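You operate a simulated robot arm through the tools that you are given. There is no shell and no other tool. Be economical: measure what you need, move in short steps, check, and stop when the job is done.

Carry out the task below with a simulated two-armed robot. There is one attempt and no reset: what you move stays moved.

## Task
Send GATE a SOFT test tone from ATRIUM, then raise it to HALF.
Fine: hang up the ATRIUM handset first, or it howls; leave the tone running.
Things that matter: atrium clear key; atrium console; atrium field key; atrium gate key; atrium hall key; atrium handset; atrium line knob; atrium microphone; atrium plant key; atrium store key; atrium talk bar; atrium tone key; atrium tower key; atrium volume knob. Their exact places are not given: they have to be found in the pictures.

The check looks at the end state, three seconds after you hand in, the way a careful person would. Anything else that was tipped, shoved, dropped, spilled or broken makes it a failure.

## Robot
Two 7-joint arms with fingered hands on one trunk, on a base that drives. Base frame: it is fixed to the floor where the robot stands at the start and does not move with it; the origin is under the middle of the robot, x ahead of it, y to its left, z up; the surface under the hand at the start is at about z = 760. Readings come in mm, rad, newtons and seconds.
The left shoulder is at the start at [23, 214, 1244], the right one opposite. With the tool pointing down near the work surface each hand reaches from about 100 to 580 mm from the robot's upright axis, wherever it stands, measured 20 degrees to its own side. Places, roughly: atrium clear key [500, -600, 900]; atrium field key [400, -400, 800]; atrium gate key [400, -500, 800]; atrium hall key [400, -500, 800]; atrium line knob [400, -500, 900]; atrium microphone [500, -400, 1200]; atrium plant key [400, -400, 800]; atrium store key [400, -400, 800]; atrium talk bar [300, -400, 800]; atrium tone key [500, -600, 900]; atrium tower key [400, -400, 800]; atrium volume knob [400, -600, 800]; barn handset [750, -2500, 1000]; barn talk bar [600, -2600, 800]; booth clear key [500, -3500, 900]; booth handset [500, -3250, 1000]. Payload 3.3 kg a hand.
Tool frame (each hand has its own): the origin (TCP) lies between the finger pads and is the grasp point; the fingertips stand 26 mm ahead of it; z points along the fingers, y is the line along which they close. Largest opening 132 mm; the body of the gripper starts 73 mm behind the TCP. The gripper is a hand of 2 fingers: y runs from the thumb to the fingers, the wrist lies at [0, 0, -224] in the tool frame, and closing takes about 1.5 s.
Orientation is told as [roll, pitch, yaw] about the base's x, y, z axes, in that order, counted from this pose: with the fingers straight down and closing along the base's y, the tool's x points along the base's -x, its y along +y and its z along -z.

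## Interface
- The arms move only by the tool apply_moves. It takes "left_plan", "right_plan" or both (then of equal length, played together; a hand with none holds still); each is a list that holds one entry, the list of rows, each a list of 6 numbers: the shift along the base's x, y, z in mm, then the turn, a rotation vector about the base's x, y, z in rad. In form: [[[tx, ty, tz, ax, ay, az], ...]]. A call has 1 to 20 rows; each row is the pose to reach, as a shift and turn from the pose commanded when the call began. "left_claw" and "right_claw" are, for a hand that has rows, the finger opening in mm, from 0 to 132, set as the call begins (left out, the last holds). Each row takes 0.2 s and may step no farther than 50 mm and 0.15 rad from the row before; otherwise, or with a gripper value out of range, the whole call is refused. A pose out of reach is approached as far as the arm can. The call stops where the force on the tool passes 40 N (or 10 N more than at its start, if that is more) or the arm is blocked; 0.2 s more then pass. Each finger travels about 153 mm/s and halts on what it meets, pressing with about 29 N; the grip force reading is that of the motor and also rises with nothing between the fingers. The clock runs only during rows and for 0.2 s after the last one: add rows that repeat a pose to give the fingers time. It gives the time, the measured TCP pose, the force on the tool (base axes), the opening and the grip force at its end, in the units of the frame above (readings bear some noise), with the torque about the TCP (base axes, N m) and any sound that the robot's microphone picked up.
- Cameras (640 x 400 px; columns grow to the right, rows downward): "scene" is now at [98.7, -9.2, 1409.7]; the picture's right is [-0.11, -0.99, -0.00], its down [-0.66, 0.07, -0.75] and it looks along [0.75, -0.08, -0.66] (base axes); focal length 214 px, centre (320, 200). "left" rides on the left gripper at [-66, -3, -99] in its tool frame; the picture's right is [0.04, -1.00, 0.00], its down [0.83, 0.03, -0.55] and it looks along [0.55, 0.02, 0.83] (tool axes); focal length 261 px, centre (320, 200). "right" rides on the right gripper at [66, -3, -99] in its tool frame; the picture's right is [0.04, 1.00, 0.00], its down [-0.83, 0.03, -0.55] and it looks along [-0.55, 0.02, 0.83] (tool axes); focal length 261 px, centre (320, 200).
- get_image(camera): a new picture of that camera. No time passes.
- lift_body(by): slides the trunk up (or, below 0, down) by that many mm; the arms and the scene camera ride with it, the base frame stays. It gives what a move gives, with no picture.
- roll_base(legs): drives the robot by 1 to 6 legs, each [ahead, left, turn to the left] in mm, mm and rad, along the robot's own axes; the way and the turn of a leg run together, so that a leg with both is an arc; at most 1500 mm and 3.142 rad a leg. The arms and the cameras ride along, it lands a little off, and it stops where it bumps. It gives what a move gives.
- curl_fingers(finger1, thumb_bend, hand): sets how far each is bent, from 0 (flat) to 1 (curled in); at 0.3 the hand is open as for a grip, at 0.7 the pads meet at the TCP. One left out holds its place. A second passes; each finger stops where it meets its share of the squeeze, and holds until it gets a number again. A gripper value or a shape takes the hand back. It gives what a move gives, with no picture; readings hold the bend of each and the force on the fingers (four entries, about 0 where the hand has none), thumb and palm.
- grasp_type(shape, hand): the hand has 2 fingers and takes this shape, open, in about a second: jaw (thumb against the fingers, like two jaws); tri (thumb and two fingers); tip (a fingertip pinch); poke (one finger out to press); point (the index stretched); flat (the hand flat); cup (the hand cupped); fist (a fist). The gripper value then closes the fingers along that shape, each until it touches; the sizes above hold for jaw. It gives what a move gives, with no picture.
- aim_head(pan, tilt): turns the head with the scene camera to pan (to the left, within 1.501 rad either way) and tilt (down, from -0.506 to 1.204), counted from straight ahead of the robot. It gives what a move gives.
- probe_pixels(camera, pixels): for up to 12 pixels [column, row] of the newest picture of that camera ("zoom" is the newest enlarged one), the place [x, y, z] in the base frame of the surface seen there, good to about 3 mm. No time passes.
- enlarge(camera, box): a new picture of the part [left, top, right, bottom] of that camera's present view, enlarged. No time passes.
- sign_off(): hands the job in; it is judged then, once.

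Go step by step. Measure first, check grasps and placings, and put right what went wrong. The budget is 80 turns and 70 pictures, counting those below and the enlarged ones. Unless the task says otherwise, let go and move clear before handing in, and close with one line.

The tools are called after "Request:" as name(argument=value, ...) on one line, values as JSON. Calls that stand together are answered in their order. apply_moves: Moves the arms, as the interface text tells. Its arguments: {"type":"object","properties":{"left_plan":{"type":"array","items":{"type":"array","items":{"type":"array","items":{"type":"number"}}}},"left_claw":{"type":"number"},"right_plan":{"type":"array","items":{"type":"array","items":{"type":"array","items":{"type":"number"}}}},"right_claw":{"type":"number"}},"required":[]} The other tools are called the same way: lift_body (by) slides the trunk up or down; grasp_type (shape, hand) gives the hand a shape; curl_fingers (finger1, thumb_bend, hand) moves the fingers one by one; roll_base (legs) drives the base; aim_head (pan, tilt) turns the head that bears the scene camera; get_image (camera) takes a picture; probe_pixels (camera, pixels) gives the place of the surface under pixels of a picture; enlarge (camera, box) takes an enlarged picture of a part of a camera's view; sign_off () hands the job in.

At the start:

```text
clock: 0.0
left_tool_pos: [281.4, -3.0, 1202.4]
left_ee_rot: [0.0, 0.0, 0.0]
left_ft_force: [0.2, 0.2, -0.5]
left_ft_torque: [0.02, 0.0, 0.02]
left_finger_gap: 132.1
left_finger_force: 0.1
left_shape: jaw
left_bend: [0.3, 0.3]
left_finger forces: [0.1, 0.0, 0.1, 0.0, 0.0, 0.0]
right_tool_pos: [286.4, -383.8, 1196.8]
right_ee_rot: [-0.001, 0.001, 0.0]
right_ft_force: [-0.3, -0.4, -0.3]
right_ft_torque: [-0.01, -0.01, 0.01]
right_finger_gap: 131.8
right_finger_force: 0.1
right_shape: jaw
right_bend: [0.3, 0.3]
right_finger forces: [0.1, 0.1, 0.0, 0.1, 0.0, 0.0]
trunk travel left (down, up): [-525.0, 236.0]
robot x, y, heading: [1.0, -1.4, -0.002]
head pan, tilt: [-0.11, 0.721]
```

scene: 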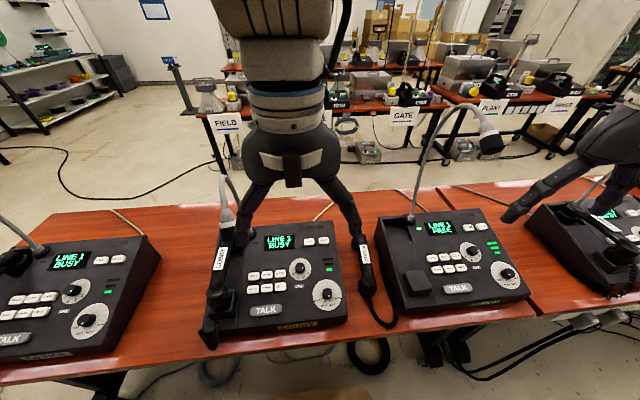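
right: 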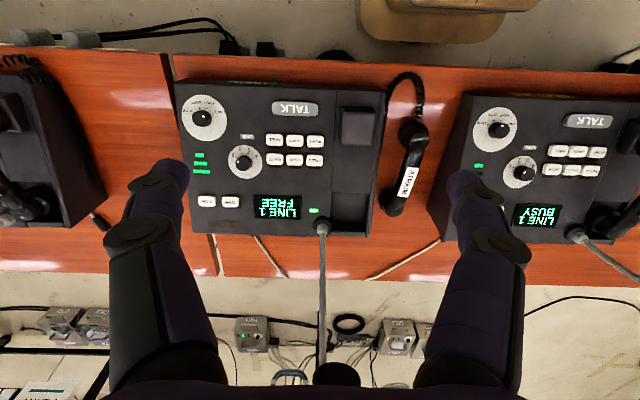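
left: 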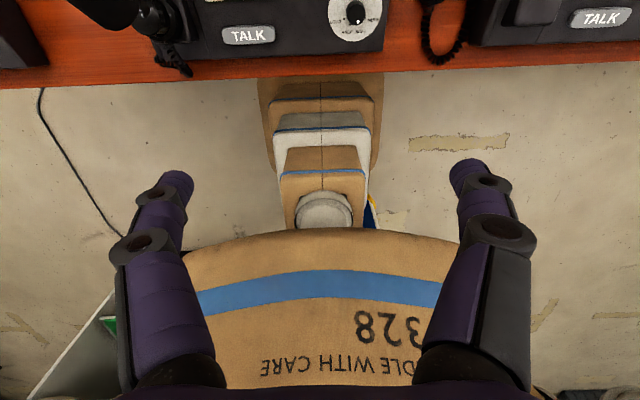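

The right camera shows a console with LINE 1 FREE and a handset labelled ATRIUM lying beside it near (408,165). I'll enlarge the views to read the labels.

Request:
enlarge(camera="right", box=[170, 70, 450, 245])

Request:
enlarge(camera="scene", box=[340, 190, 540, 315])

```text
2.29 times, centred on (310, 158) of right
```

zoom: 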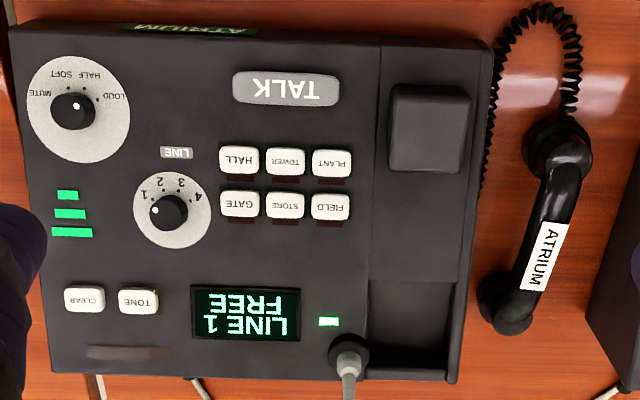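

```text
3.20 times, centred on (440, 252) of scene
```

zoom: 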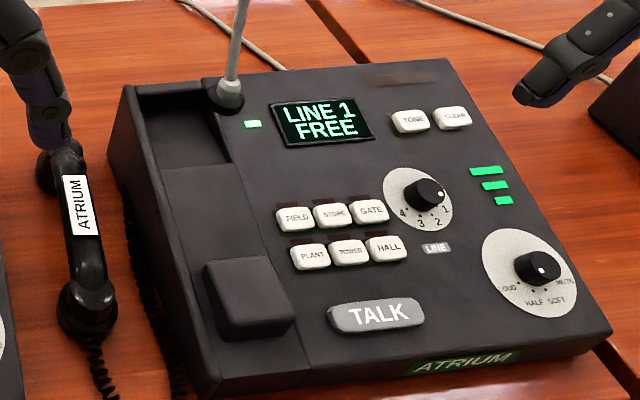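

The ATRIUM console is the free one, with the handset lying to its left. I'll see how other consoles hold theirs and measure the parts.

Request:
probe_pixels(camera="zoom", pixels=[[408, 117], [371, 207], [385, 240], [424, 190], [538, 266], [375, 313], [245, 280], [180, 105], [175, 200], [82, 205], [88, 300], [60, 165]])

Request:
enlarge(camera="scene", box=[190, 170, 390, 350])

Request:
enlarge(camera="right", box=[320, 60, 460, 250])

```text
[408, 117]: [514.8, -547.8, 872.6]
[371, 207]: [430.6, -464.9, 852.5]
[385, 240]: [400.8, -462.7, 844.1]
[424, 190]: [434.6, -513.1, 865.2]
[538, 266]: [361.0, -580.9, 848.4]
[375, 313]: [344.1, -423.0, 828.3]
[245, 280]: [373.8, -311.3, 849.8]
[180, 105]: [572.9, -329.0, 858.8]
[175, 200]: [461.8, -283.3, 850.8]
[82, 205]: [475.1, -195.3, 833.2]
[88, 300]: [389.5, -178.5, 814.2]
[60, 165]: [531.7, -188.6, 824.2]
```

```text
2.22 times, centred on (290, 260) of scene
```

zoom: 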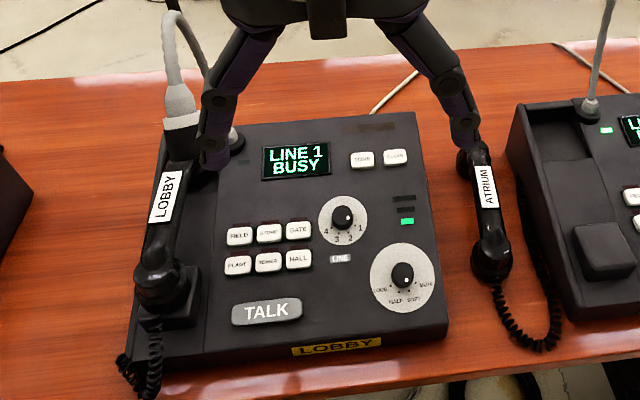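

```text
2.11 times, centred on (390, 155) of right
```

zoom: 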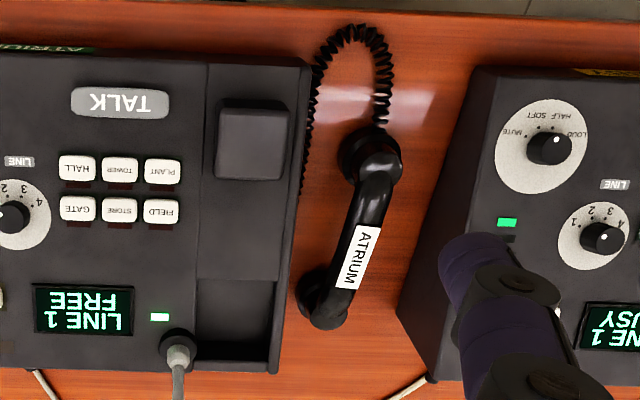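

LOBBY's handset sits with the cord-end cup on the raised block and the far cup in the recess. I'll probe the ATRIUM handset and cradle in the right-camera zoom.

Request:
probe_pixels(camera="zoom", pixels=[[378, 168], [323, 310], [357, 255], [372, 200], [365, 130], [250, 110], [245, 165], [237, 240], [235, 310], [235, 350], [400, 330], [280, 240]])

Request:
enlarge(camera="scene", box=[190, 230, 260, 350])

Request:
get_image(camera="left")

```text
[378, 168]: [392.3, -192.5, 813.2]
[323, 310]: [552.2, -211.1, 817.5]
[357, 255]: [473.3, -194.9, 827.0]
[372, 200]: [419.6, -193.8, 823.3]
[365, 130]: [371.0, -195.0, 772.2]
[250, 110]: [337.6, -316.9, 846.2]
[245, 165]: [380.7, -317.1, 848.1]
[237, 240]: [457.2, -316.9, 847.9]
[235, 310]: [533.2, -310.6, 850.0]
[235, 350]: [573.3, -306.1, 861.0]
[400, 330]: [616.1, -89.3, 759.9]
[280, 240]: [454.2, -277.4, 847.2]
```

```text
3.33 times, centred on (225, 290) of scene
```

zoom: 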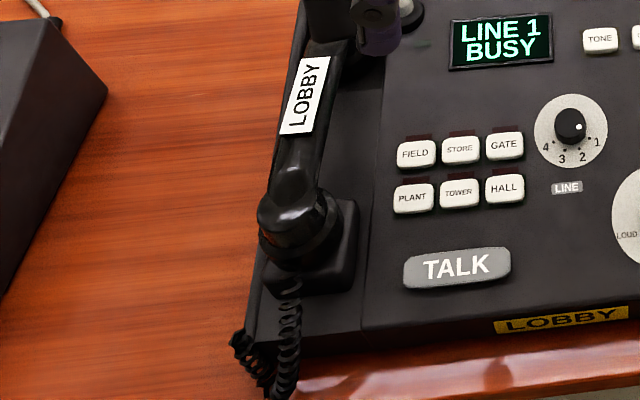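

```text
61 pictures are left
```

left: 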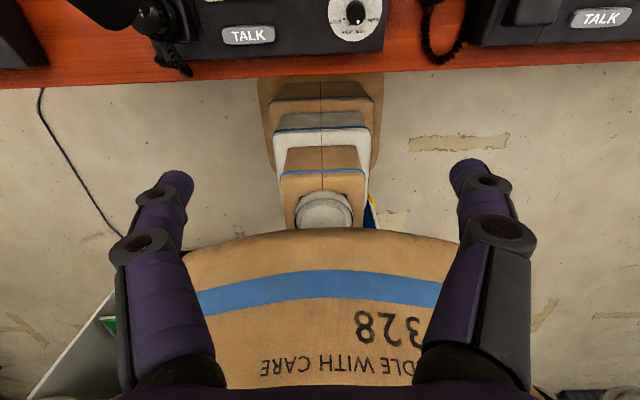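

The console slopes up away from me, and the block top is at z≈847. I'll move the left arm aside so I can see LOBBY's hung handset as the reference.

Request:
apply_moves(left_plan=[[[-20, 45, 0, 0, 0, 0], [-40, 90, 0, 0, 0, 0], [-60, 135, 0, 0, 0, 0], [-80, 180, 0, 0, 0, 0], [-100, 225, 0, 0, 0, 0], [-110, 270, 0, 0, 0, 0], [-110, 300, 0, 0, 0, 0]]])

Request:
aim_head(pan=-0.3, tilt=0.9)

Request:
get_image(camera="scene")

```text
clock: 1.6
left_tool_pos: [172.0, 296.6, 1202.2]
left_ee_rot: [0.001, -0.001, -0.001]
left_ft_force: [0.0, -0.5, 0.6]
left_ft_torque: [-0.01, 0.02, -0.02]
left_finger_gap: 132.1
left_finger_force: 0.1
left_shape: jaw
left_bend: [0.3, 0.3]
left_finger forces: [0.1, 0.1, 0.1, 0.0, 0.1, 0.0]
right_tool_pos: [285.7, -383.5, 1197.7]
right_ee_rot: [0.0, 0.001, 0.001]
right_ft_force: [-0.1, 0.6, 0.0]
right_ft_torque: [0.01, -0.01, 0.0]
right_finger_gap: 132.1
right_finger_force: 0.1
right_shape: jaw
right_bend: [0.3, 0.3]
right_finger forces: [0.0, 0.0, 0.1, 0.0, 0.0, 0.1]
trunk travel left (down, up): [-525.0, 236.0]
robot x, y, heading: [0.6, -2.5, -0.001]
head pan, tilt: [-0.11, 0.721]
```

```text
clock: 2.3
left_tool_pos: [172.8, 297.2, 1203.1]
left_ee_rot: [0.0, 0.0, 0.0]
left_ft_force: [0.7, 0.4, 0.6]
left_ft_torque: [0.01, 0.0, 0.0]
left_finger_gap: 132.1
left_finger_force: 0.0
left_shape: jaw
left_bend: [0.3, 0.3]
left_finger forces: [0.0, 0.0, 0.1, 0.0, 0.0, 0.0]
right_tool_pos: [286.2, -383.5, 1195.7]
right_ee_rot: [-0.001, 0.0, -0.001]
right_ft_force: [-0.8, -0.1, 0.5]
right_ft_torque: [0.0, 0.02, 0.01]
right_finger_gap: 132.1
right_finger_force: 0.0
right_shape: jaw
right_bend: [0.3, 0.3]
right_finger forces: [0.0, 0.1, 0.0, 0.1, 0.1, 0.0]
trunk travel left (down, up): [-525.0, 236.0]
robot x, y, heading: [2.4, 0.6, -0.0]
head pan, tilt: [-0.3, 0.901]
```

```text
60 pictures are left
```

scene: 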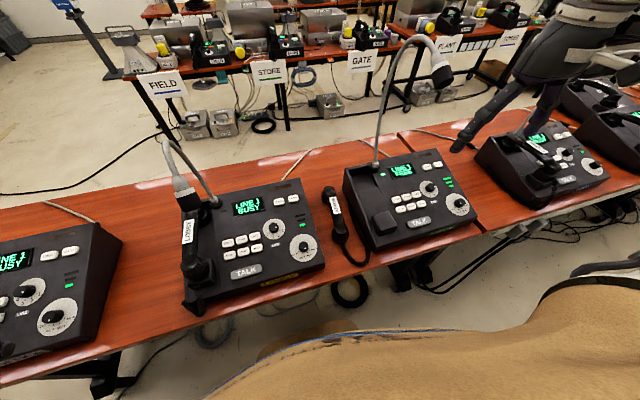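

Both are now in view: LOBBY at (190,240) and ATRIUM at (335,210). I'll zoom and probe each.

Request:
enlarge(camera="scene", box=[160, 170, 260, 325])

Request:
probe_pixels(camera="scene", pixels=[[198, 268], [188, 238], [190, 215], [240, 271], [247, 208]])

Request:
enlarge(camera="scene", box=[310, 150, 420, 270])

```text
2.58 times, centred on (210, 248) of scene
```

zoom: 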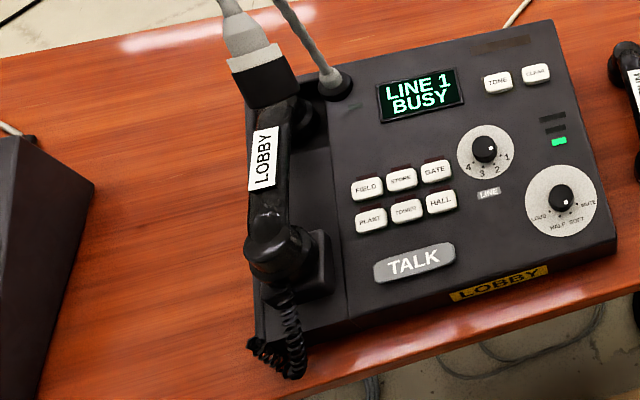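

```text
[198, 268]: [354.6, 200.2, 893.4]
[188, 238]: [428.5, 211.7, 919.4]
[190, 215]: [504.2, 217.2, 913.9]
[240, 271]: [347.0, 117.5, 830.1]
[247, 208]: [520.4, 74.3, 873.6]
```

```text
3.33 times, centred on (365, 210) of scene
```

zoom: 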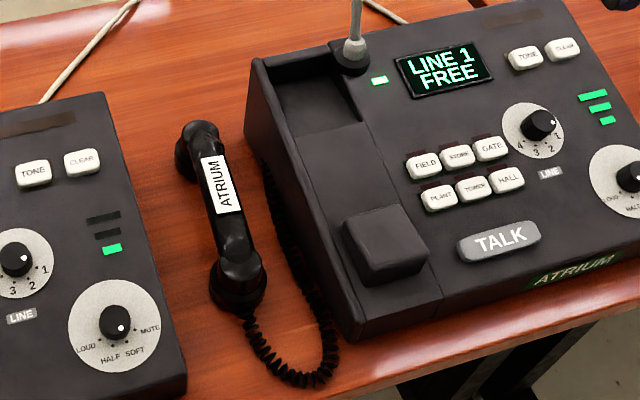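

I'll probe matching points on the two consoles, so the LOBBY handset pose can be transferred to the ATRIUM one.

Request:
probe_pixels(camera="scene", pixels=[[278.6, 202.3], [246, 272.4], [188.3, 231.7], [189.1, 221.5], [187.7, 243], [198, 263], [205, 260], [298, 199]])

Request:
probe_pixels(camera="zoom", pixels=[[526, 57], [499, 241], [221, 185], [210, 160], [231, 210], [235, 245], [563, 49], [350, 225], [385, 245], [418, 248], [388, 210], [320, 100]])

```text
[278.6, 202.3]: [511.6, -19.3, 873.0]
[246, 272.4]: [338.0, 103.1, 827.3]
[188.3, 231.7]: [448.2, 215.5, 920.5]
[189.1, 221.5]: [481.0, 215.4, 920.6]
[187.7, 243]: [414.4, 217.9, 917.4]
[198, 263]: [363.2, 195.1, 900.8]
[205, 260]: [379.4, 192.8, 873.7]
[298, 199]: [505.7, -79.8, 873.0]
```

```text
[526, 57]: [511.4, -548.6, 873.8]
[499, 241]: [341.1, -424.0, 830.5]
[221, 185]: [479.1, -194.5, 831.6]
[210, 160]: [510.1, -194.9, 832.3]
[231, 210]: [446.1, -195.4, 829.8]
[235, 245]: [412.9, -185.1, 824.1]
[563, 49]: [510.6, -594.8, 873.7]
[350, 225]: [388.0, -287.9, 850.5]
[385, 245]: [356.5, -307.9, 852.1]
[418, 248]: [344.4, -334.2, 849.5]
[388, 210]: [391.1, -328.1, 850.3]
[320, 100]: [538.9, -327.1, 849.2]
```

The transfer target for the ATRIUM handset label centre is about (451,-313), 88 mm higher than it lies now. Before choosing arms I'll locate the microphone and gooseneck.

Request:
probe_pixels(camera="scene", pixels=[[444, 83], [434, 55], [418, 40], [400, 50], [388, 85], [380, 120], [376, 155], [183, 190], [170, 150], [400, 255]])

Request:
enlarge(camera="scene", box=[400, 180, 510, 230])

```text
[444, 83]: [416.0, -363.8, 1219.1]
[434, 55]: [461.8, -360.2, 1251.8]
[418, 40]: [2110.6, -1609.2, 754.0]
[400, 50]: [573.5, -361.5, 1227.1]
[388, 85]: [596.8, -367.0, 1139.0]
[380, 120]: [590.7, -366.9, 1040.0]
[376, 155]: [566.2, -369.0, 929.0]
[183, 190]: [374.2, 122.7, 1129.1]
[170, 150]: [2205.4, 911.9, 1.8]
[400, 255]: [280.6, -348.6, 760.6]
```

```text
5.82 times, centred on (455, 205) of scene
```

zoom: 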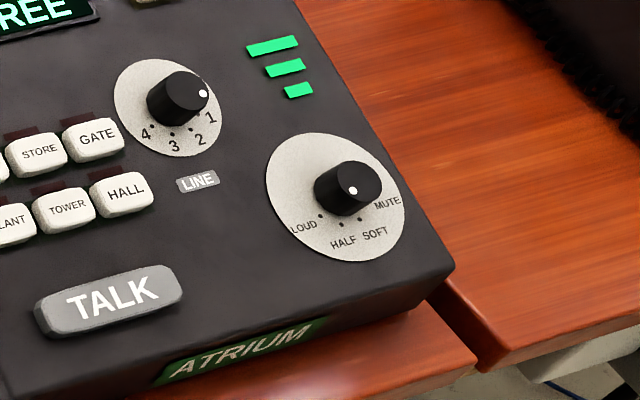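

The mic head hangs at about (400,-363,1205), close to the cradle. I'll shift the base 300 mm right so the left arm does the handset and the right arm the controls.

Request:
roll_base(legs=[[0, -300, 0]])

Request:
aim_head(pan=0.0, tilt=0.8)

Request:
get_image(camera="scene")

Request:
get_image(camera="left")

```text
clock: 4.4
left_tool_pos: [173.3, -2.4, 1202.9]
left_ee_rot: [-0.001, 0.0, 0.002]
left_ft_force: [-0.1, -0.2, 0.0]
left_ft_torque: [0.02, 0.01, 0.02]
left_finger_gap: 131.9
left_finger_force: 0.0
left_shape: jaw
left_bend: [0.3, 0.3]
left_finger forces: [0.1, 0.0, 0.0, 0.0, 0.0, 0.0]
right_tool_pos: [286.8, -683.8, 1196.4]
right_ee_rot: [0.004, 0.002, 0.002]
right_ft_force: [0.0, -0.2, -0.1]
right_ft_torque: [0.0, 0.01, 0.01]
right_finger_gap: 131.8
right_finger_force: 0.1
right_shape: jaw
right_bend: [0.3, 0.3]
right_finger forces: [0.0, 0.0, 0.1, 0.0, 0.0, 0.0]
trunk travel left (down, up): [-525.0, 236.0]
robot x, y, heading: [1.4, -298.9, 0.003]
head pan, tilt: [-0.3, 0.901]
```

```text
clock: 5.2
left_tool_pos: [173.0, -1.4, 1202.5]
left_ee_rot: [0.0, 0.001, 0.002]
left_ft_force: [0.4, -0.4, -0.6]
left_ft_torque: [0.0, 0.0, -0.01]
left_finger_gap: 131.7
left_finger_force: 0.1
left_shape: jaw
left_bend: [0.3, 0.3]
left_finger forces: [0.0, 0.0, 0.0, 0.1, 0.0, 0.1]
right_tool_pos: [287.0, -682.6, 1197.3]
right_ee_rot: [0.0, 0.0, 0.002]
right_ft_force: [0.2, -0.5, 0.3]
right_ft_torque: [-0.01, 0.01, 0.01]
right_finger_gap: 132.0
right_finger_force: 0.0
right_shape: jaw
right_bend: [0.3, 0.3]
right_finger forces: [0.1, 0.0, 0.1, 0.0, 0.0, 0.0]
trunk travel left (down, up): [-525.0, 236.0]
robot x, y, heading: [0.7, -301.5, -0.002]
head pan, tilt: [0.0, 0.799]
```

```text
56 pictures are left
```

scene: 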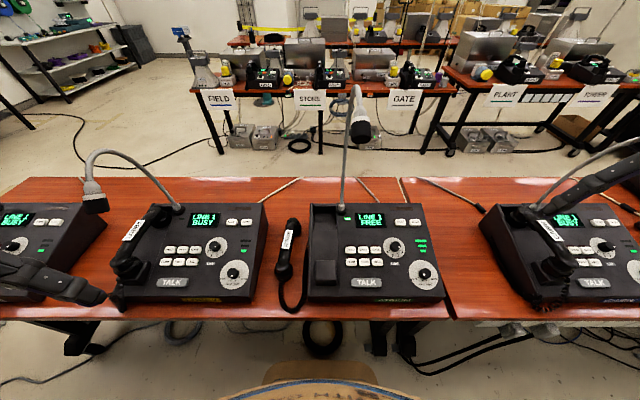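

```text
55 pictures are left
```

left: 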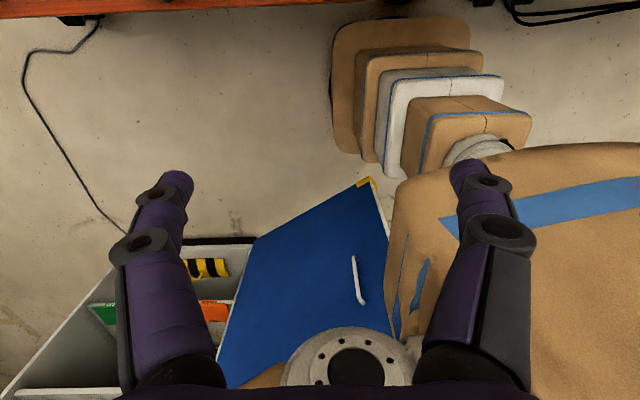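

There's a clear view now. I'll zoom in on the handset and on the console controls.

Request:
enlarge(camera="scene", box=[260, 200, 360, 312])

Request:
probe_pixels(camera="zoom", pixels=[[272, 140], [257, 165], [262, 110], [250, 210], [235, 245], [235, 255], [285, 85], [215, 145], [345, 180], [130, 140]])

Request:
enlarge(camera="scene", box=[380, 210, 450, 300])

```text
3.57 times, centred on (310, 256) of scene
```

zoom: 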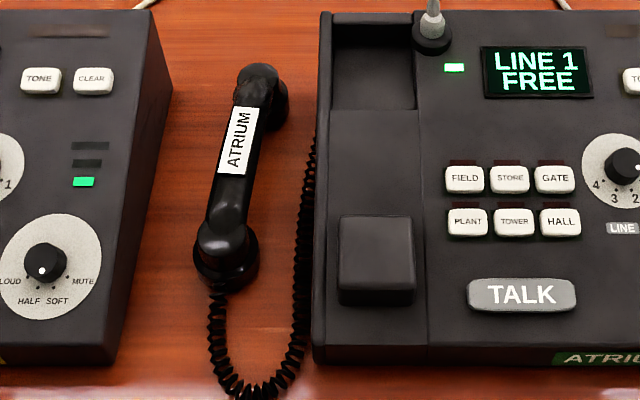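

```text
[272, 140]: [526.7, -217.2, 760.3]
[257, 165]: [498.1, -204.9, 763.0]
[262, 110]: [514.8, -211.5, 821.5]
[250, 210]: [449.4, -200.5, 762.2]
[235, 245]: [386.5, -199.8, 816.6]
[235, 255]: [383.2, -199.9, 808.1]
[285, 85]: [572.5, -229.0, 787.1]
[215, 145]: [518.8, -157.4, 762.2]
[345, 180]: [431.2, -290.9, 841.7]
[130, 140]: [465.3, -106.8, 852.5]
```

```text
4.44 times, centred on (415, 255) of scene
```

zoom: 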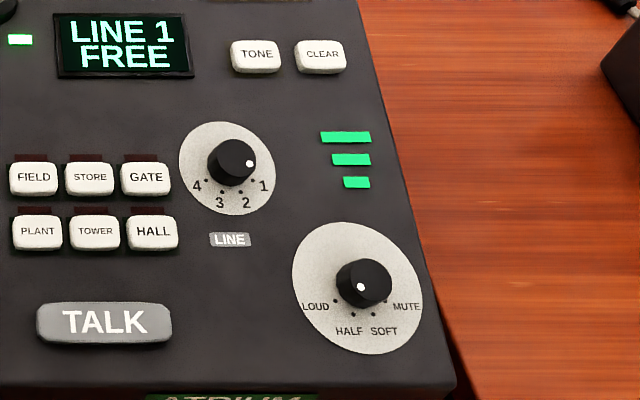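

The handset is yawed relative to the console; the volume dot appears to point near HALF. I'll probe along the handset.

Request:
probe_pixels(camera="scene", pixels=[[286.9, 239.2], [289.6, 231.8], [285.2, 247], [283.1, 256], [282.5, 265], [292, 223], [148, 229], [140, 238], [124, 262], [295.5, 225]])

Request:
enlarge(camera="scene", box=[95, 190, 195, 312])

```text
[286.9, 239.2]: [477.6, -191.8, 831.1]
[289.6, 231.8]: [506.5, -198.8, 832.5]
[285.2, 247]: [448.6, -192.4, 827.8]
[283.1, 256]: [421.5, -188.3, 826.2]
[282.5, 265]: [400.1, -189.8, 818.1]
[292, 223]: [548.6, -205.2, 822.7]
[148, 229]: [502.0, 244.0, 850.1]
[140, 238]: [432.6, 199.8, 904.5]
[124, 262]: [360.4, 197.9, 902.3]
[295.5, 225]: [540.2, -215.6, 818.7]
```

```text
3.28 times, centred on (145, 251) of scene
```

zoom: 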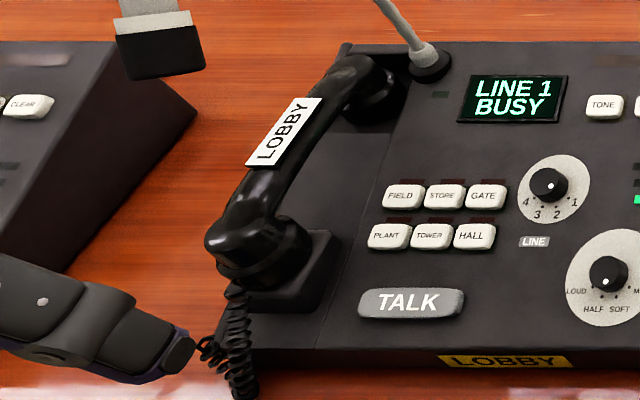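

I'll probe LOBBY's hung handset the same way from this angle.

Request:
probe_pixels(camera="zoom", pixels=[[284, 132], [302, 110], [266, 155], [250, 195], [240, 230], [348, 72], [411, 303], [604, 106], [260, 270], [300, 240]])

```text
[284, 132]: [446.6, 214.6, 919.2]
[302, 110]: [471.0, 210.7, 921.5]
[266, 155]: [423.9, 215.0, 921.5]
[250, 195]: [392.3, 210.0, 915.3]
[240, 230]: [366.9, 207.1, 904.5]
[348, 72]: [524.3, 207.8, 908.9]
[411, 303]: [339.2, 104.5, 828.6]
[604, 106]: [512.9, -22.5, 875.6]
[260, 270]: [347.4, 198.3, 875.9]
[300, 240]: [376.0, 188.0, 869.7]
```

The handset needs to move about (-29,-120,+88) and turn about +0.07. I'll bring the left hand above it, yawed to match and leaning slightly left, and look.

Request:
apply_moves(left_plan=[[[40, -24, -30, -0.03, 0, -0.015], [80, -48, -60, -0.06, 0, -0.03], [120, -72, -90, -0.09, 0, -0.045], [160, -96, -100, -0.12, 0, -0.06], [200, -120, -120, -0.15, 0, -0.075], [235, -144, -140, -0.18, 0, -0.09], [270, -168, -160, -0.2, 0, -0.1], [303, -192, -180, -0.2, 0, -0.1], [303, -192, -220, -0.2, 0, -0.1], [303, -192, -260, -0.2, 0, -0.1], [303, -192, -260, -0.2, 0, -0.1]]], left_claw=90)

Request:
get_image(camera="left")

Request:
get_image(camera="scene")

```text
refused: row 1 steps farther than a row can; nothing moved
```

```text
51 pictures are left
```

left: 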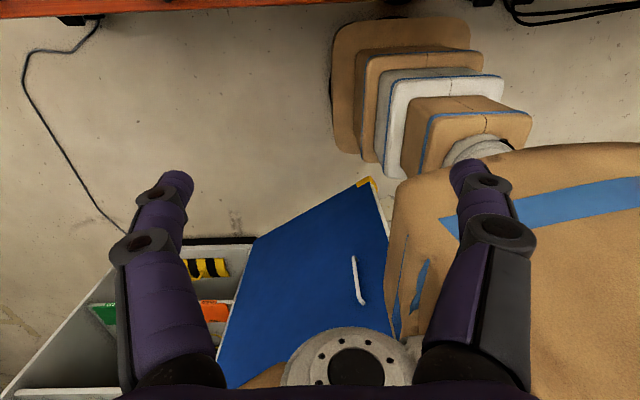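

```text
50 pictures are left
```

scene: 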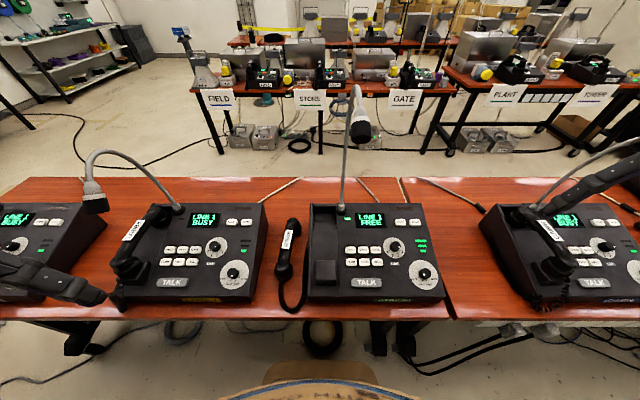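

The move was refused because row 1 was longer than 50 mm. I'll resend it with smaller steps.

Request:
apply_moves(left_plan=[[[36, -23, -20, -0.03, 0, -0.015], [72, -46, -40, -0.06, 0, -0.03], [108, -69, -60, -0.09, 0, -0.045], [144, -92, -80, -0.12, 0, -0.06], [180, -115, -100, -0.15, 0, -0.075], [216, -138, -120, -0.18, 0, -0.09], [252, -161, -140, -0.2, 0, -0.1], [285, -182, -160, -0.2, 0, -0.1], [303, -192, -195, -0.2, 0, -0.1], [303, -192, -230, -0.2, 0, -0.1], [303, -192, -265, -0.2, 0, -0.1], [303, -192, -265, -0.2, 0, -0.1]]], left_claw=90)

Request:
get_image(camera="left")

Request:
get_image(camera="scene")

```text
clock: 7.8
left_tool_pos: [475.1, -196.0, 937.3]
left_ee_rot: [-0.198, -0.011, -0.096]
left_ft_force: [0.3, 0.5, -0.2]
left_ft_torque: [0.02, 0.02, 0.03]
left_finger_gap: 90.4
left_finger_force: 0.1
left_shape: jaw
left_bend: [0.68, 0.59]
left_finger forces: [0.0, 0.1, 0.0, 0.1, 0.1, 0.0]
right_tool_pos: [287.1, -682.4, 1196.8]
right_ee_rot: [0.001, -0.001, 0.003]
right_ft_force: [-0.9, -0.3, 0.0]
right_ft_torque: [0.0, 0.0, 0.0]
right_finger_gap: 131.8
right_finger_force: 0.1
right_shape: jaw
right_bend: [0.3, 0.3]
right_finger forces: [0.0, 0.1, 0.0, 0.0, 0.1, 0.0]
trunk travel left (down, up): [-525.0, 236.0]
robot x, y, heading: [-0.2, -298.3, -0.0]
head pan, tilt: [0.0, 0.799]
```

```text
49 pictures are left
```

left: 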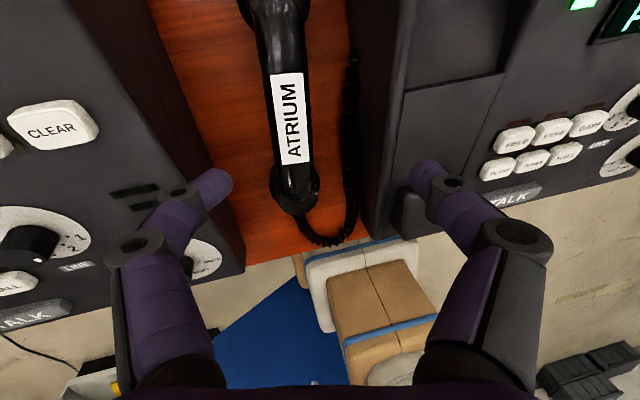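

```text
48 pictures are left
```

scene: 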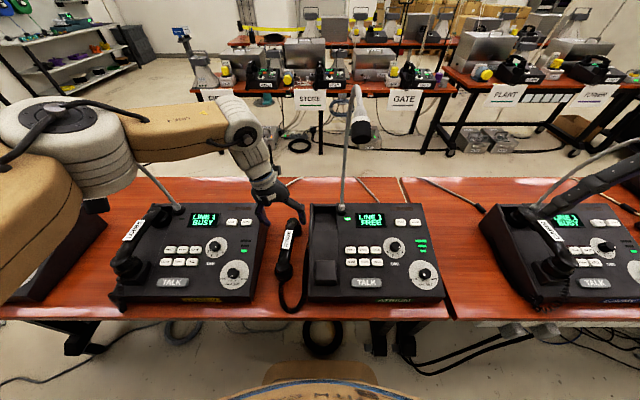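

The label sits at (291,118), as expected for a vertical descent with this lean. I'll check the arm's height over LOBBY's mic, then descend partway.

Request:
probe_pixels(camera="scene", pixels=[[85, 175], [50, 150], [115, 165], [180, 140], [245, 135], [30, 230], [262, 190], [160, 185]])

Request:
apply_moves(left_plan=[[[0, 2, -30, 0, 0, 0], [0, 2, -60, 0, 0, 0], [0, 2, -85, 0, 0, 0], [0, 2, -105, 0, 0, 0], [0, 2, -122, 0, 0, 0], [0, 2, -122, 0, 0, 0]]], left_claw=74)

Request:
get_image(camera="left")

```text
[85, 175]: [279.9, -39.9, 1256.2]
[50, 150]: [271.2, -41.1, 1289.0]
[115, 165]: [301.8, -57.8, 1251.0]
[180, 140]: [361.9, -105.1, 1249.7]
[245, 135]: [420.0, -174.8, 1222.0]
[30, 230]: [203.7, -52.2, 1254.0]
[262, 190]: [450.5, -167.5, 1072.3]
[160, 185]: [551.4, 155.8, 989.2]
```

```text
clock: 9.2
left_tool_pos: [477.1, -191.4, 814.1]
left_ee_rot: [-0.199, -0.009, -0.099]
left_ft_force: [-0.1, 0.0, 0.1]
left_ft_torque: [-0.01, 0.03, 0.01]
left_finger_gap: 74.7
left_finger_force: 0.0
left_shape: jaw
left_bend: [0.72, 0.7]
left_finger forces: [0.0, 0.1, 0.0, 0.0, 0.1, 0.1]
right_tool_pos: [286.3, -682.7, 1197.3]
right_ee_rot: [0.0, -0.001, 0.004]
right_ft_force: [-0.3, -1.2, 0.7]
right_ft_torque: [0.0, 0.01, 0.01]
right_finger_gap: 131.9
right_finger_force: 0.0
right_shape: jaw
right_bend: [0.3, 0.3]
right_finger forces: [0.0, 0.1, 0.1, 0.1, 0.0, 0.1]
trunk travel left (down, up): [-525.0, 236.0]
robot x, y, heading: [0.7, -303.6, 0.006]
head pan, tilt: [0.0, 0.799]
```

```text
47 pictures are left
```

left: 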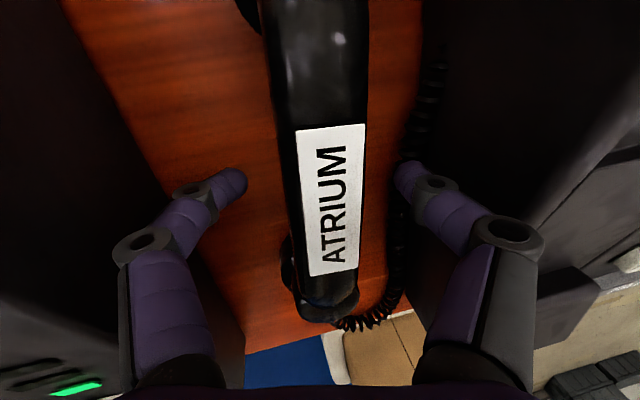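

The fingers straddle the handle (columns 245–395, handle at 270–365). I'll close.

Request:
apply_moves(left_plan=[[[0, 0, 0, 0, 0, 0], [0, 0, 0, 0, 0, 0], [0, 0, 0, 0, 0, 0], [0, 0, 0, 0, 0, 0], [0, 0, 0, 0, 0, 0], [0, 0, 0, 0, 0, 0]]], left_claw=10)

Request:
get_image(camera="left")

```text
clock: 10.6
left_tool_pos: [478.0, -191.8, 814.6]
left_ee_rot: [-0.199, -0.008, -0.097]
left_ft_force: [0.3, 0.7, -2.1]
left_ft_torque: [0.0, 0.04, 0.0]
left_finger_gap: 8.8
left_finger_force: 29.0
left_shape: jaw
left_bend: [0.75, 0.75]
left_finger forces: [13.1, 0.1, 0.0, 0.0, 13.1, 0.0]
right_tool_pos: [287.1, -682.4, 1196.3]
right_ee_rot: [0.0, 0.002, 0.003]
right_ft_force: [-0.4, -0.6, -0.3]
right_ft_torque: [-0.02, 0.0, -0.02]
right_finger_gap: 131.7
right_finger_force: 0.1
right_shape: jaw
right_bend: [0.3, 0.3]
right_finger forces: [0.0, 0.1, 0.0, 0.1, 0.1, 0.1]
trunk travel left (down, up): [-525.0, 236.0]
robot x, y, heading: [-0.4, -302.3, 0.0]
head pan, tilt: [0.0, 0.799]
```

```text
46 pictures are left
```

left: 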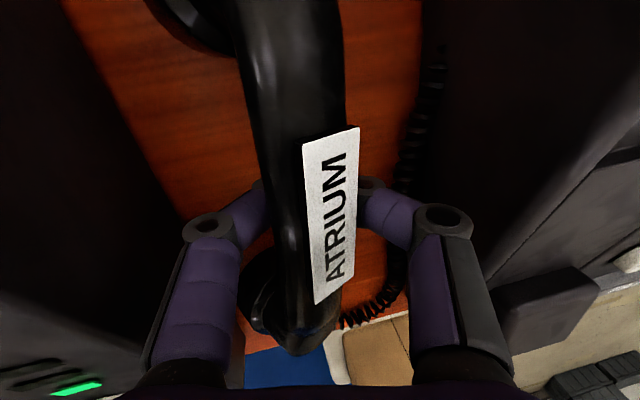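

The gap of 8.8 mm and the rolled label show the fingers closed under the handle. I'll open again and look.

Request:
apply_moves(left_plan=[[[0, 0, 0, 0, 0, 0], [0, 0, 0, 0, 0, 0], [0, 0, 0, 0, 0, 0], [0, 0, 0, 0, 0, 0]]], left_claw=74)

Request:
get_image(camera="left")

Request:
enlarge(camera="scene", box=[240, 170, 350, 312])

```text
clock: 11.6
left_tool_pos: [477.4, -192.5, 814.0]
left_ee_rot: [-0.198, -0.008, -0.097]
left_ft_force: [0.1, 0.5, -0.3]
left_ft_torque: [-0.04, -0.01, -0.02]
left_finger_gap: 74.5
left_finger_force: 0.1
left_shape: jaw
left_bend: [0.72, 0.7]
left_finger forces: [0.8, 0.0, 0.1, 0.0, 0.0, 0.0]
right_tool_pos: [286.3, -683.1, 1196.4]
right_ee_rot: [0.001, 0.001, 0.0]
right_ft_force: [-0.4, 0.1, -0.1]
right_ft_torque: [-0.01, 0.0, -0.01]
right_finger_gap: 132.0
right_finger_force: 0.0
right_shape: jaw
right_bend: [0.3, 0.3]
right_finger forces: [0.0, 0.0, 0.0, 0.0, 0.0, 0.0]
trunk travel left (down, up): [-525.0, 236.0]
robot x, y, heading: [-1.1, -300.2, 0.005]
head pan, tilt: [0.0, 0.799]
```

```text
45 pictures are left
```

left: 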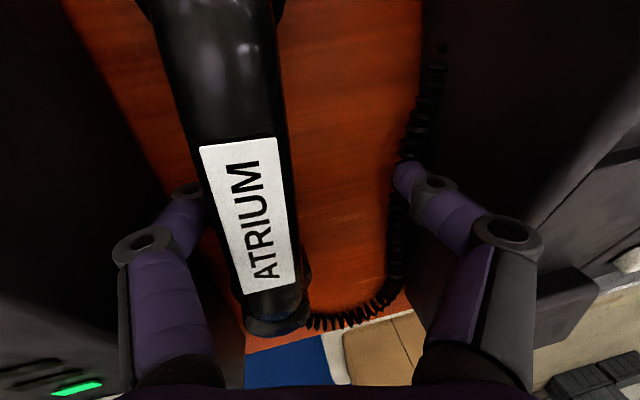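

```text
2.82 times, centred on (295, 241) of scene
```

zoom: 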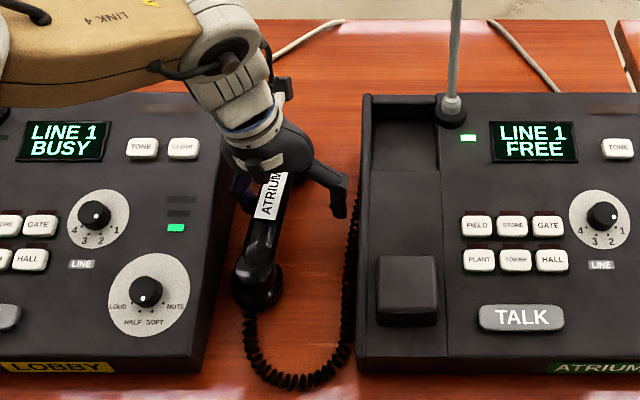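

The handset slid toward the left finger, which now lies close to or under it. I'll open wider with a small left shift, raise out and re-measure.

Request:
apply_moves(left_plan=[[[0, 4, 0, 0, 0, 0], [0, 8, 0, 0, 0, 0], [0, 8, 0, 0, 0, 0], [0, 8, 20, 0, 0, 0], [0, 8, 45, 0, 0, 0], [0, 8, 80, 0, 0, 0], [0, 8, 110, 0, 0, 0], [0, 8, 110, 0, 0, 0]]], left_claw=92)

Request:
get_image(camera="left")

Request:
enlarge(camera="scene", box=[240, 170, 350, 312])

```text
clock: 13.4
left_tool_pos: [477.2, -183.1, 926.0]
left_ee_rot: [-0.199, -0.006, -0.097]
left_ft_force: [0.5, 0.3, -0.2]
left_ft_torque: [0.01, -0.01, 0.0]
left_finger_gap: 92.0
left_finger_force: 0.1
left_shape: jaw
left_bend: [0.67, 0.57]
left_finger forces: [0.1, 0.0, 0.1, 0.0, 0.1, 0.1]
right_tool_pos: [288.1, -682.7, 1196.3]
right_ee_rot: [-0.001, 0.001, 0.0]
right_ft_force: [-0.3, -0.2, -0.2]
right_ft_torque: [-0.01, -0.01, -0.03]
right_finger_gap: 131.6
right_finger_force: 0.1
right_shape: jaw
right_bend: [0.3, 0.3]
right_finger forces: [0.0, 0.0, 0.1, 0.0, 0.1, 0.0]
trunk travel left (down, up): [-525.0, 236.0]
robot x, y, heading: [-1.0, -297.0, 0.005]
head pan, tilt: [0.0, 0.799]
```

```text
43 pictures are left
```

left: 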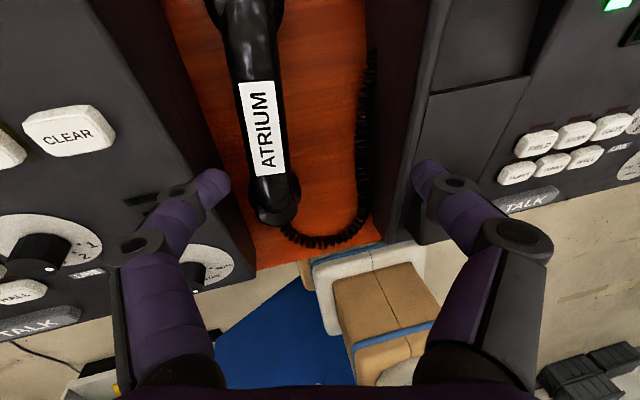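

```text
2.82 times, centred on (295, 241) of scene
```

zoom: 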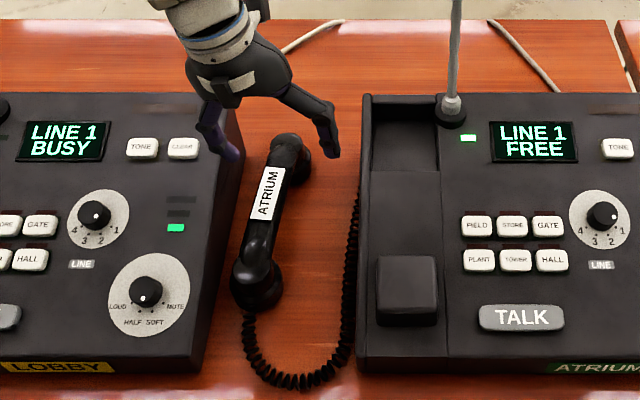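

The handset stands on its cups again, shifted a little left. I'll probe it in both views.

Request:
probe_pixels(camera="zoom", pixels=[[267, 193], [272, 173], [262, 213], [257, 235], [254, 262], [287, 150]])

Request:
probe_pixels(camera="left", pixels=[[262, 130], [256, 90], [267, 168], [242, 100], [277, 100], [252, 30], [230, 60], [280, 60], [268, 195], [365, 150], [372, 80], [340, 230]])

```text
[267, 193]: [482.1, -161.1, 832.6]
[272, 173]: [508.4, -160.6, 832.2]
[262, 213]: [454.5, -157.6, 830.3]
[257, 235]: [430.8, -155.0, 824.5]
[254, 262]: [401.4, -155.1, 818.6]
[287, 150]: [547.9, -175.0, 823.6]
```

```text
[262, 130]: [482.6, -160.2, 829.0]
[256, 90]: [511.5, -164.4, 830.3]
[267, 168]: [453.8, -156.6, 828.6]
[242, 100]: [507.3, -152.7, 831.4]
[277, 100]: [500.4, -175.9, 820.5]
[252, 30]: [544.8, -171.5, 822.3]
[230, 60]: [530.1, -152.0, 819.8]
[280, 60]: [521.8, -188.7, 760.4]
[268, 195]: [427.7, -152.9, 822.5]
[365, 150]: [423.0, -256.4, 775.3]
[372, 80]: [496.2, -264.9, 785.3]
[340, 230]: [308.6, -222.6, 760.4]
```

The handset is now at (482,-160), too close to LOBBY's wall for a left-leaning grasp. I'll grip it higher with the hand leaning right, and set it back mid-gap for a proper regrasp.

Request:
apply_moves(left_plan=[[[1, 6, 5, 0.13, 0, -0.01], [2, 12, 5, 0.26, 0, -0.02], [3, 20, 5, 0.4, 0, -0.03], [3, 20, -25, 0.4, 0, -0.03], [3, 20, -55, 0.4, 0, -0.03], [3, 20, -75, 0.4, 0, -0.03], [3, 20, -91, 0.4, 0, -0.03], [3, 20, -91, 0.4, 0, -0.03]]], left_claw=60)

Request:
get_image(camera="left")

```text
clock: 15.2
left_tool_pos: [473.2, -157.8, 838.7]
left_ee_rot: [0.201, 0.028, -0.111]
left_ft_force: [2.5, -14.7, 5.1]
left_ft_torque: [0.48, -0.02, -0.2]
left_finger_gap: 50.4
left_finger_force: 0.0
left_shape: jaw
left_bend: [0.75, 0.7]
left_finger forces: [14.7, 0.0, 0.1, 0.0, 0.0, 0.0]
left hand out of reach, approached as far as the arm can: row 7, 8
right_tool_pos: [286.6, -685.1, 1196.2]
right_ee_rot: [0.0, 0.001, 0.002]
right_ft_force: [-0.1, -0.4, -0.4]
right_ft_torque: [-0.04, -0.01, 0.01]
right_finger_gap: 131.9
right_finger_force: 0.1
right_shape: jaw
right_bend: [0.3, 0.3]
right_finger forces: [0.1, 0.0, 0.1, 0.0, 0.2, 0.1]
trunk travel left (down, up): [-525.0, 236.0]
robot x, y, heading: [-0.7, -298.5, 0.001]
head pan, tilt: [0.0, 0.799]
```

```text
41 pictures are left
```

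left: 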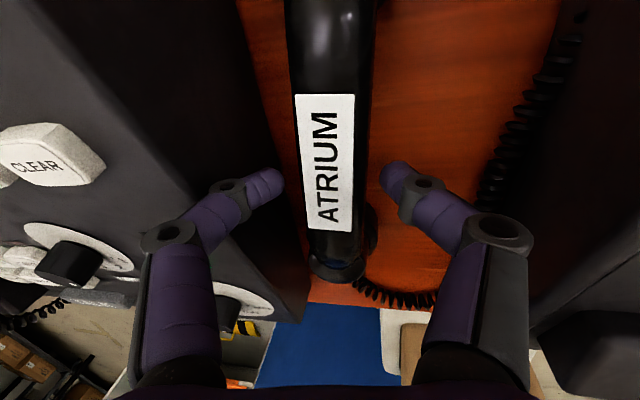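

The left finger is pressing LOBBY's edge with 14.7 N and the handle is a bit right of centre (column 330). I'll shift right 9 mm, then close.

Request:
apply_moves(left_plan=[[[-4, -5, 2, 0, 0, 0], [-6, -10, 0, 0, 0, 0], [-6, -10, 0, 0, 0, 0]]], left_claw=54)

Request:
get_image(camera="left")

```text
clock: 16.0
left_tool_pos: [466.1, -166.7, 836.5]
left_ee_rot: [0.2, 0.034, -0.107]
left_ft_force: [-0.7, -0.2, 0.1]
left_ft_torque: [0.0, 0.01, -0.01]
left_finger_gap: 53.7
left_finger_force: 0.1
left_shape: jaw
left_bend: [0.73, 0.7]
left_finger forces: [0.0, 0.0, 0.0, 0.0, 0.0, 0.0]
right_tool_pos: [286.2, -683.0, 1196.6]
right_ee_rot: [0.0, 0.0, 0.001]
right_ft_force: [0.9, -0.4, -0.3]
right_ft_torque: [-0.01, -0.02, -0.03]
right_finger_gap: 131.7
right_finger_force: 0.0
right_shape: jaw
right_bend: [0.3, 0.3]
right_finger forces: [0.0, 0.0, 0.0, 0.0, 0.1, 0.1]
trunk travel left (down, up): [-525.0, 236.0]
robot x, y, heading: [-4.4, -298.2, -0.003]
head pan, tilt: [0.0, 0.799]
```

```text
40 pictures are left
```

left: 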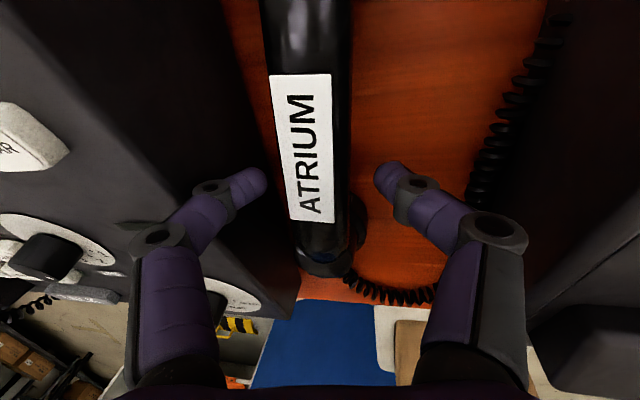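

The force is gone and the fingers straddle the handle centrally. I'll close.

Request:
apply_moves(left_plan=[[[0, 0, 0, 0, 0, 0], [0, 0, 0, 0, 0, 0], [0, 0, 0, 0, 0, 0], [0, 0, 0, 0, 0, 0], [0, 0, 0, 0, 0, 0]]], left_claw=15)

Request:
get_image(camera="left")

```text
clock: 17.2
left_tool_pos: [466.5, -165.4, 834.7]
left_ee_rot: [0.2, 0.035, -0.107]
left_ft_force: [1.7, 0.2, 3.5]
left_ft_torque: [-0.15, 0.02, 0.01]
left_finger_gap: 30.1
left_finger_force: 29.4
left_shape: jaw
left_bend: [0.73, 0.7]
left_finger forces: [27.2, 0.0, 0.0, 0.0, 27.7, 0.1]
right_tool_pos: [287.1, -683.5, 1196.6]
right_ee_rot: [0.0, 0.0, 0.002]
right_ft_force: [0.1, 0.7, 0.0]
right_ft_torque: [0.01, 0.02, 0.01]
right_finger_gap: 132.1
right_finger_force: 0.1
right_shape: jaw
right_bend: [0.3, 0.3]
right_finger forces: [0.1, 0.0, 0.0, 0.0, 0.0, 0.0]
trunk travel left (down, up): [-525.0, 236.0]
robot x, y, heading: [2.8, -296.9, 0.001]
head pan, tilt: [0.0, 0.799]
```

```text
39 pictures are left
```

left: 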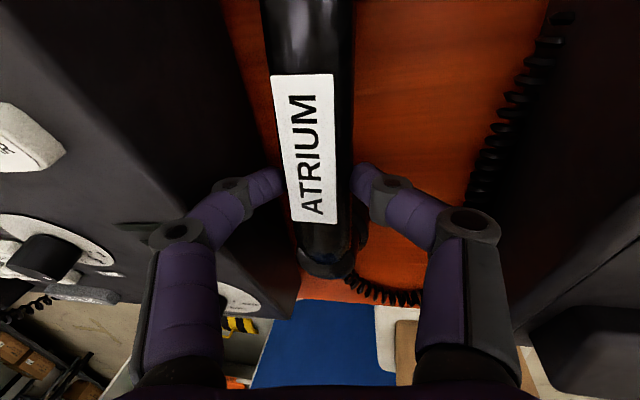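

Firm grip: gap 30 mm, 27 N. I'll lift slightly, carry to mid-gap and set down for the regrasp.

Request:
apply_moves(left_plan=[[[0, 0, 8, 0, 0, 0], [0, -3, 18, 0, 0, 0], [0, -20, 18, 0, 0, 0], [0, -36, 18, 0, 0, 0], [0, -36, 18, 0, 0, 0], [0, -36, 8, 0, 0, 0], [0, -36, 1, 0, 0, 0], [0, -36, 1, 0, 0, 0]]])

Request:
enlarge(camera="scene", box=[240, 170, 350, 312])

```text
clock: 19.0
left_tool_pos: [462.2, -178.0, 844.4]
left_ee_rot: [0.196, 0.026, -0.076]
left_ft_force: [-0.5, -0.4, -1.5]
left_ft_torque: [-0.01, 0.06, 0.02]
left_finger_gap: 29.9
left_finger_force: 28.4
left_shape: jaw
left_bend: [0.73, 0.7]
left_finger forces: [27.1, 0.0, 0.0, 0.1, 27.3, 0.0]
left hand out of reach, approached as far as the arm can: row 4, 5, 6, 7, 8
right_tool_pos: [287.0, -683.1, 1196.9]
right_ee_rot: [-0.001, 0.0, 0.003]
right_ft_force: [-0.3, 0.4, 0.4]
right_ft_torque: [-0.02, 0.01, -0.01]
right_finger_gap: 131.9
right_finger_force: 0.2
right_shape: jaw
right_bend: [0.3, 0.3]
right_finger forces: [0.0, 0.1, 0.0, 0.1, 0.0, 0.0]
trunk travel left (down, up): [-525.0, 236.0]
robot x, y, heading: [-0.0, -300.5, -0.001]
head pan, tilt: [0.0, 0.799]
```

```text
2.82 times, centred on (295, 241) of scene
```

zoom: 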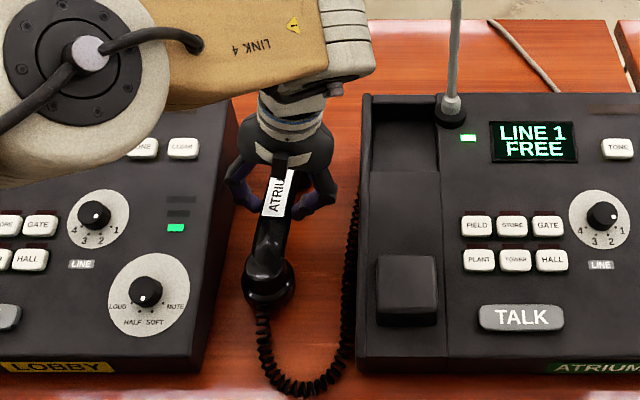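

The reach limit left the handset held 9 mm up at y≈-178. I'll drive the base 25 mm right to carry it to mid-gap, then lower.

Request:
roll_base(legs=[[0, -25, 0]])

Request:
apply_moves(left_plan=[[[0, 20, 5, 0, 0, 0], [0, 31, 2, 0, 0, 0], [0, 31, 0, 0, 0, 0], [0, 31, -1, 0, 0, 0]]])

Request:
enlarge(camera="scene", box=[240, 170, 350, 312])

```text
clock: 19.8
left_tool_pos: [460.0, -202.6, 839.1]
left_ee_rot: [0.202, 0.034, -0.077]
left_ft_force: [-0.7, -1.1, -2.9]
left_ft_torque: [0.01, 0.02, -0.01]
left_finger_gap: 29.6
left_finger_force: 28.5
left_shape: jaw
left_bend: [0.73, 0.7]
left_finger forces: [27.0, 0.0, 0.0, 0.1, 27.2, 0.0]
right_tool_pos: [286.3, -710.7, 1196.9]
right_ee_rot: [0.002, 0.001, 0.0]
right_ft_force: [0.5, -0.4, 0.3]
right_ft_torque: [0.05, 0.03, 0.01]
right_finger_gap: 132.1
right_finger_force: 0.0
right_shape: jaw
right_bend: [0.3, 0.3]
right_finger forces: [0.0, 0.1, 0.0, 0.0, 0.1, 0.0]
trunk travel left (down, up): [-525.0, 236.0]
robot x, y, heading: [3.0, -321.3, 0.003]
head pan, tilt: [0.0, 0.799]
```

```text
clock: 20.8
left_tool_pos: [459.7, -169.5, 839.2]
left_ee_rot: [0.202, 0.036, -0.077]
left_ft_force: [-0.6, 0.5, -2.5]
left_ft_torque: [-0.03, -0.01, 0.0]
left_finger_gap: 30.0
left_finger_force: 28.6
left_shape: jaw
left_bend: [0.73, 0.7]
left_finger forces: [26.9, 0.1, 0.0, 0.0, 27.2, 0.0]
right_tool_pos: [286.8, -709.1, 1196.5]
right_ee_rot: [0.001, 0.0, 0.0]
right_ft_force: [-0.2, -0.5, 0.6]
right_ft_torque: [-0.02, 0.01, -0.01]
right_finger_gap: 131.8
right_finger_force: 0.0
right_shape: jaw
right_bend: [0.3, 0.3]
right_finger forces: [0.0, 0.2, 0.1, 0.0, 0.0, 0.0]
trunk travel left (down, up): [-525.0, 236.0]
robot x, y, heading: [-2.0, -326.4, 0.004]
head pan, tilt: [0.0, 0.799]
```

```text
2.82 times, centred on (295, 241) of scene
```

zoom: 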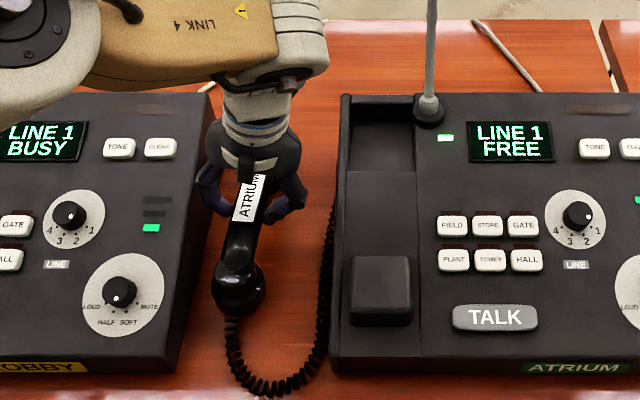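

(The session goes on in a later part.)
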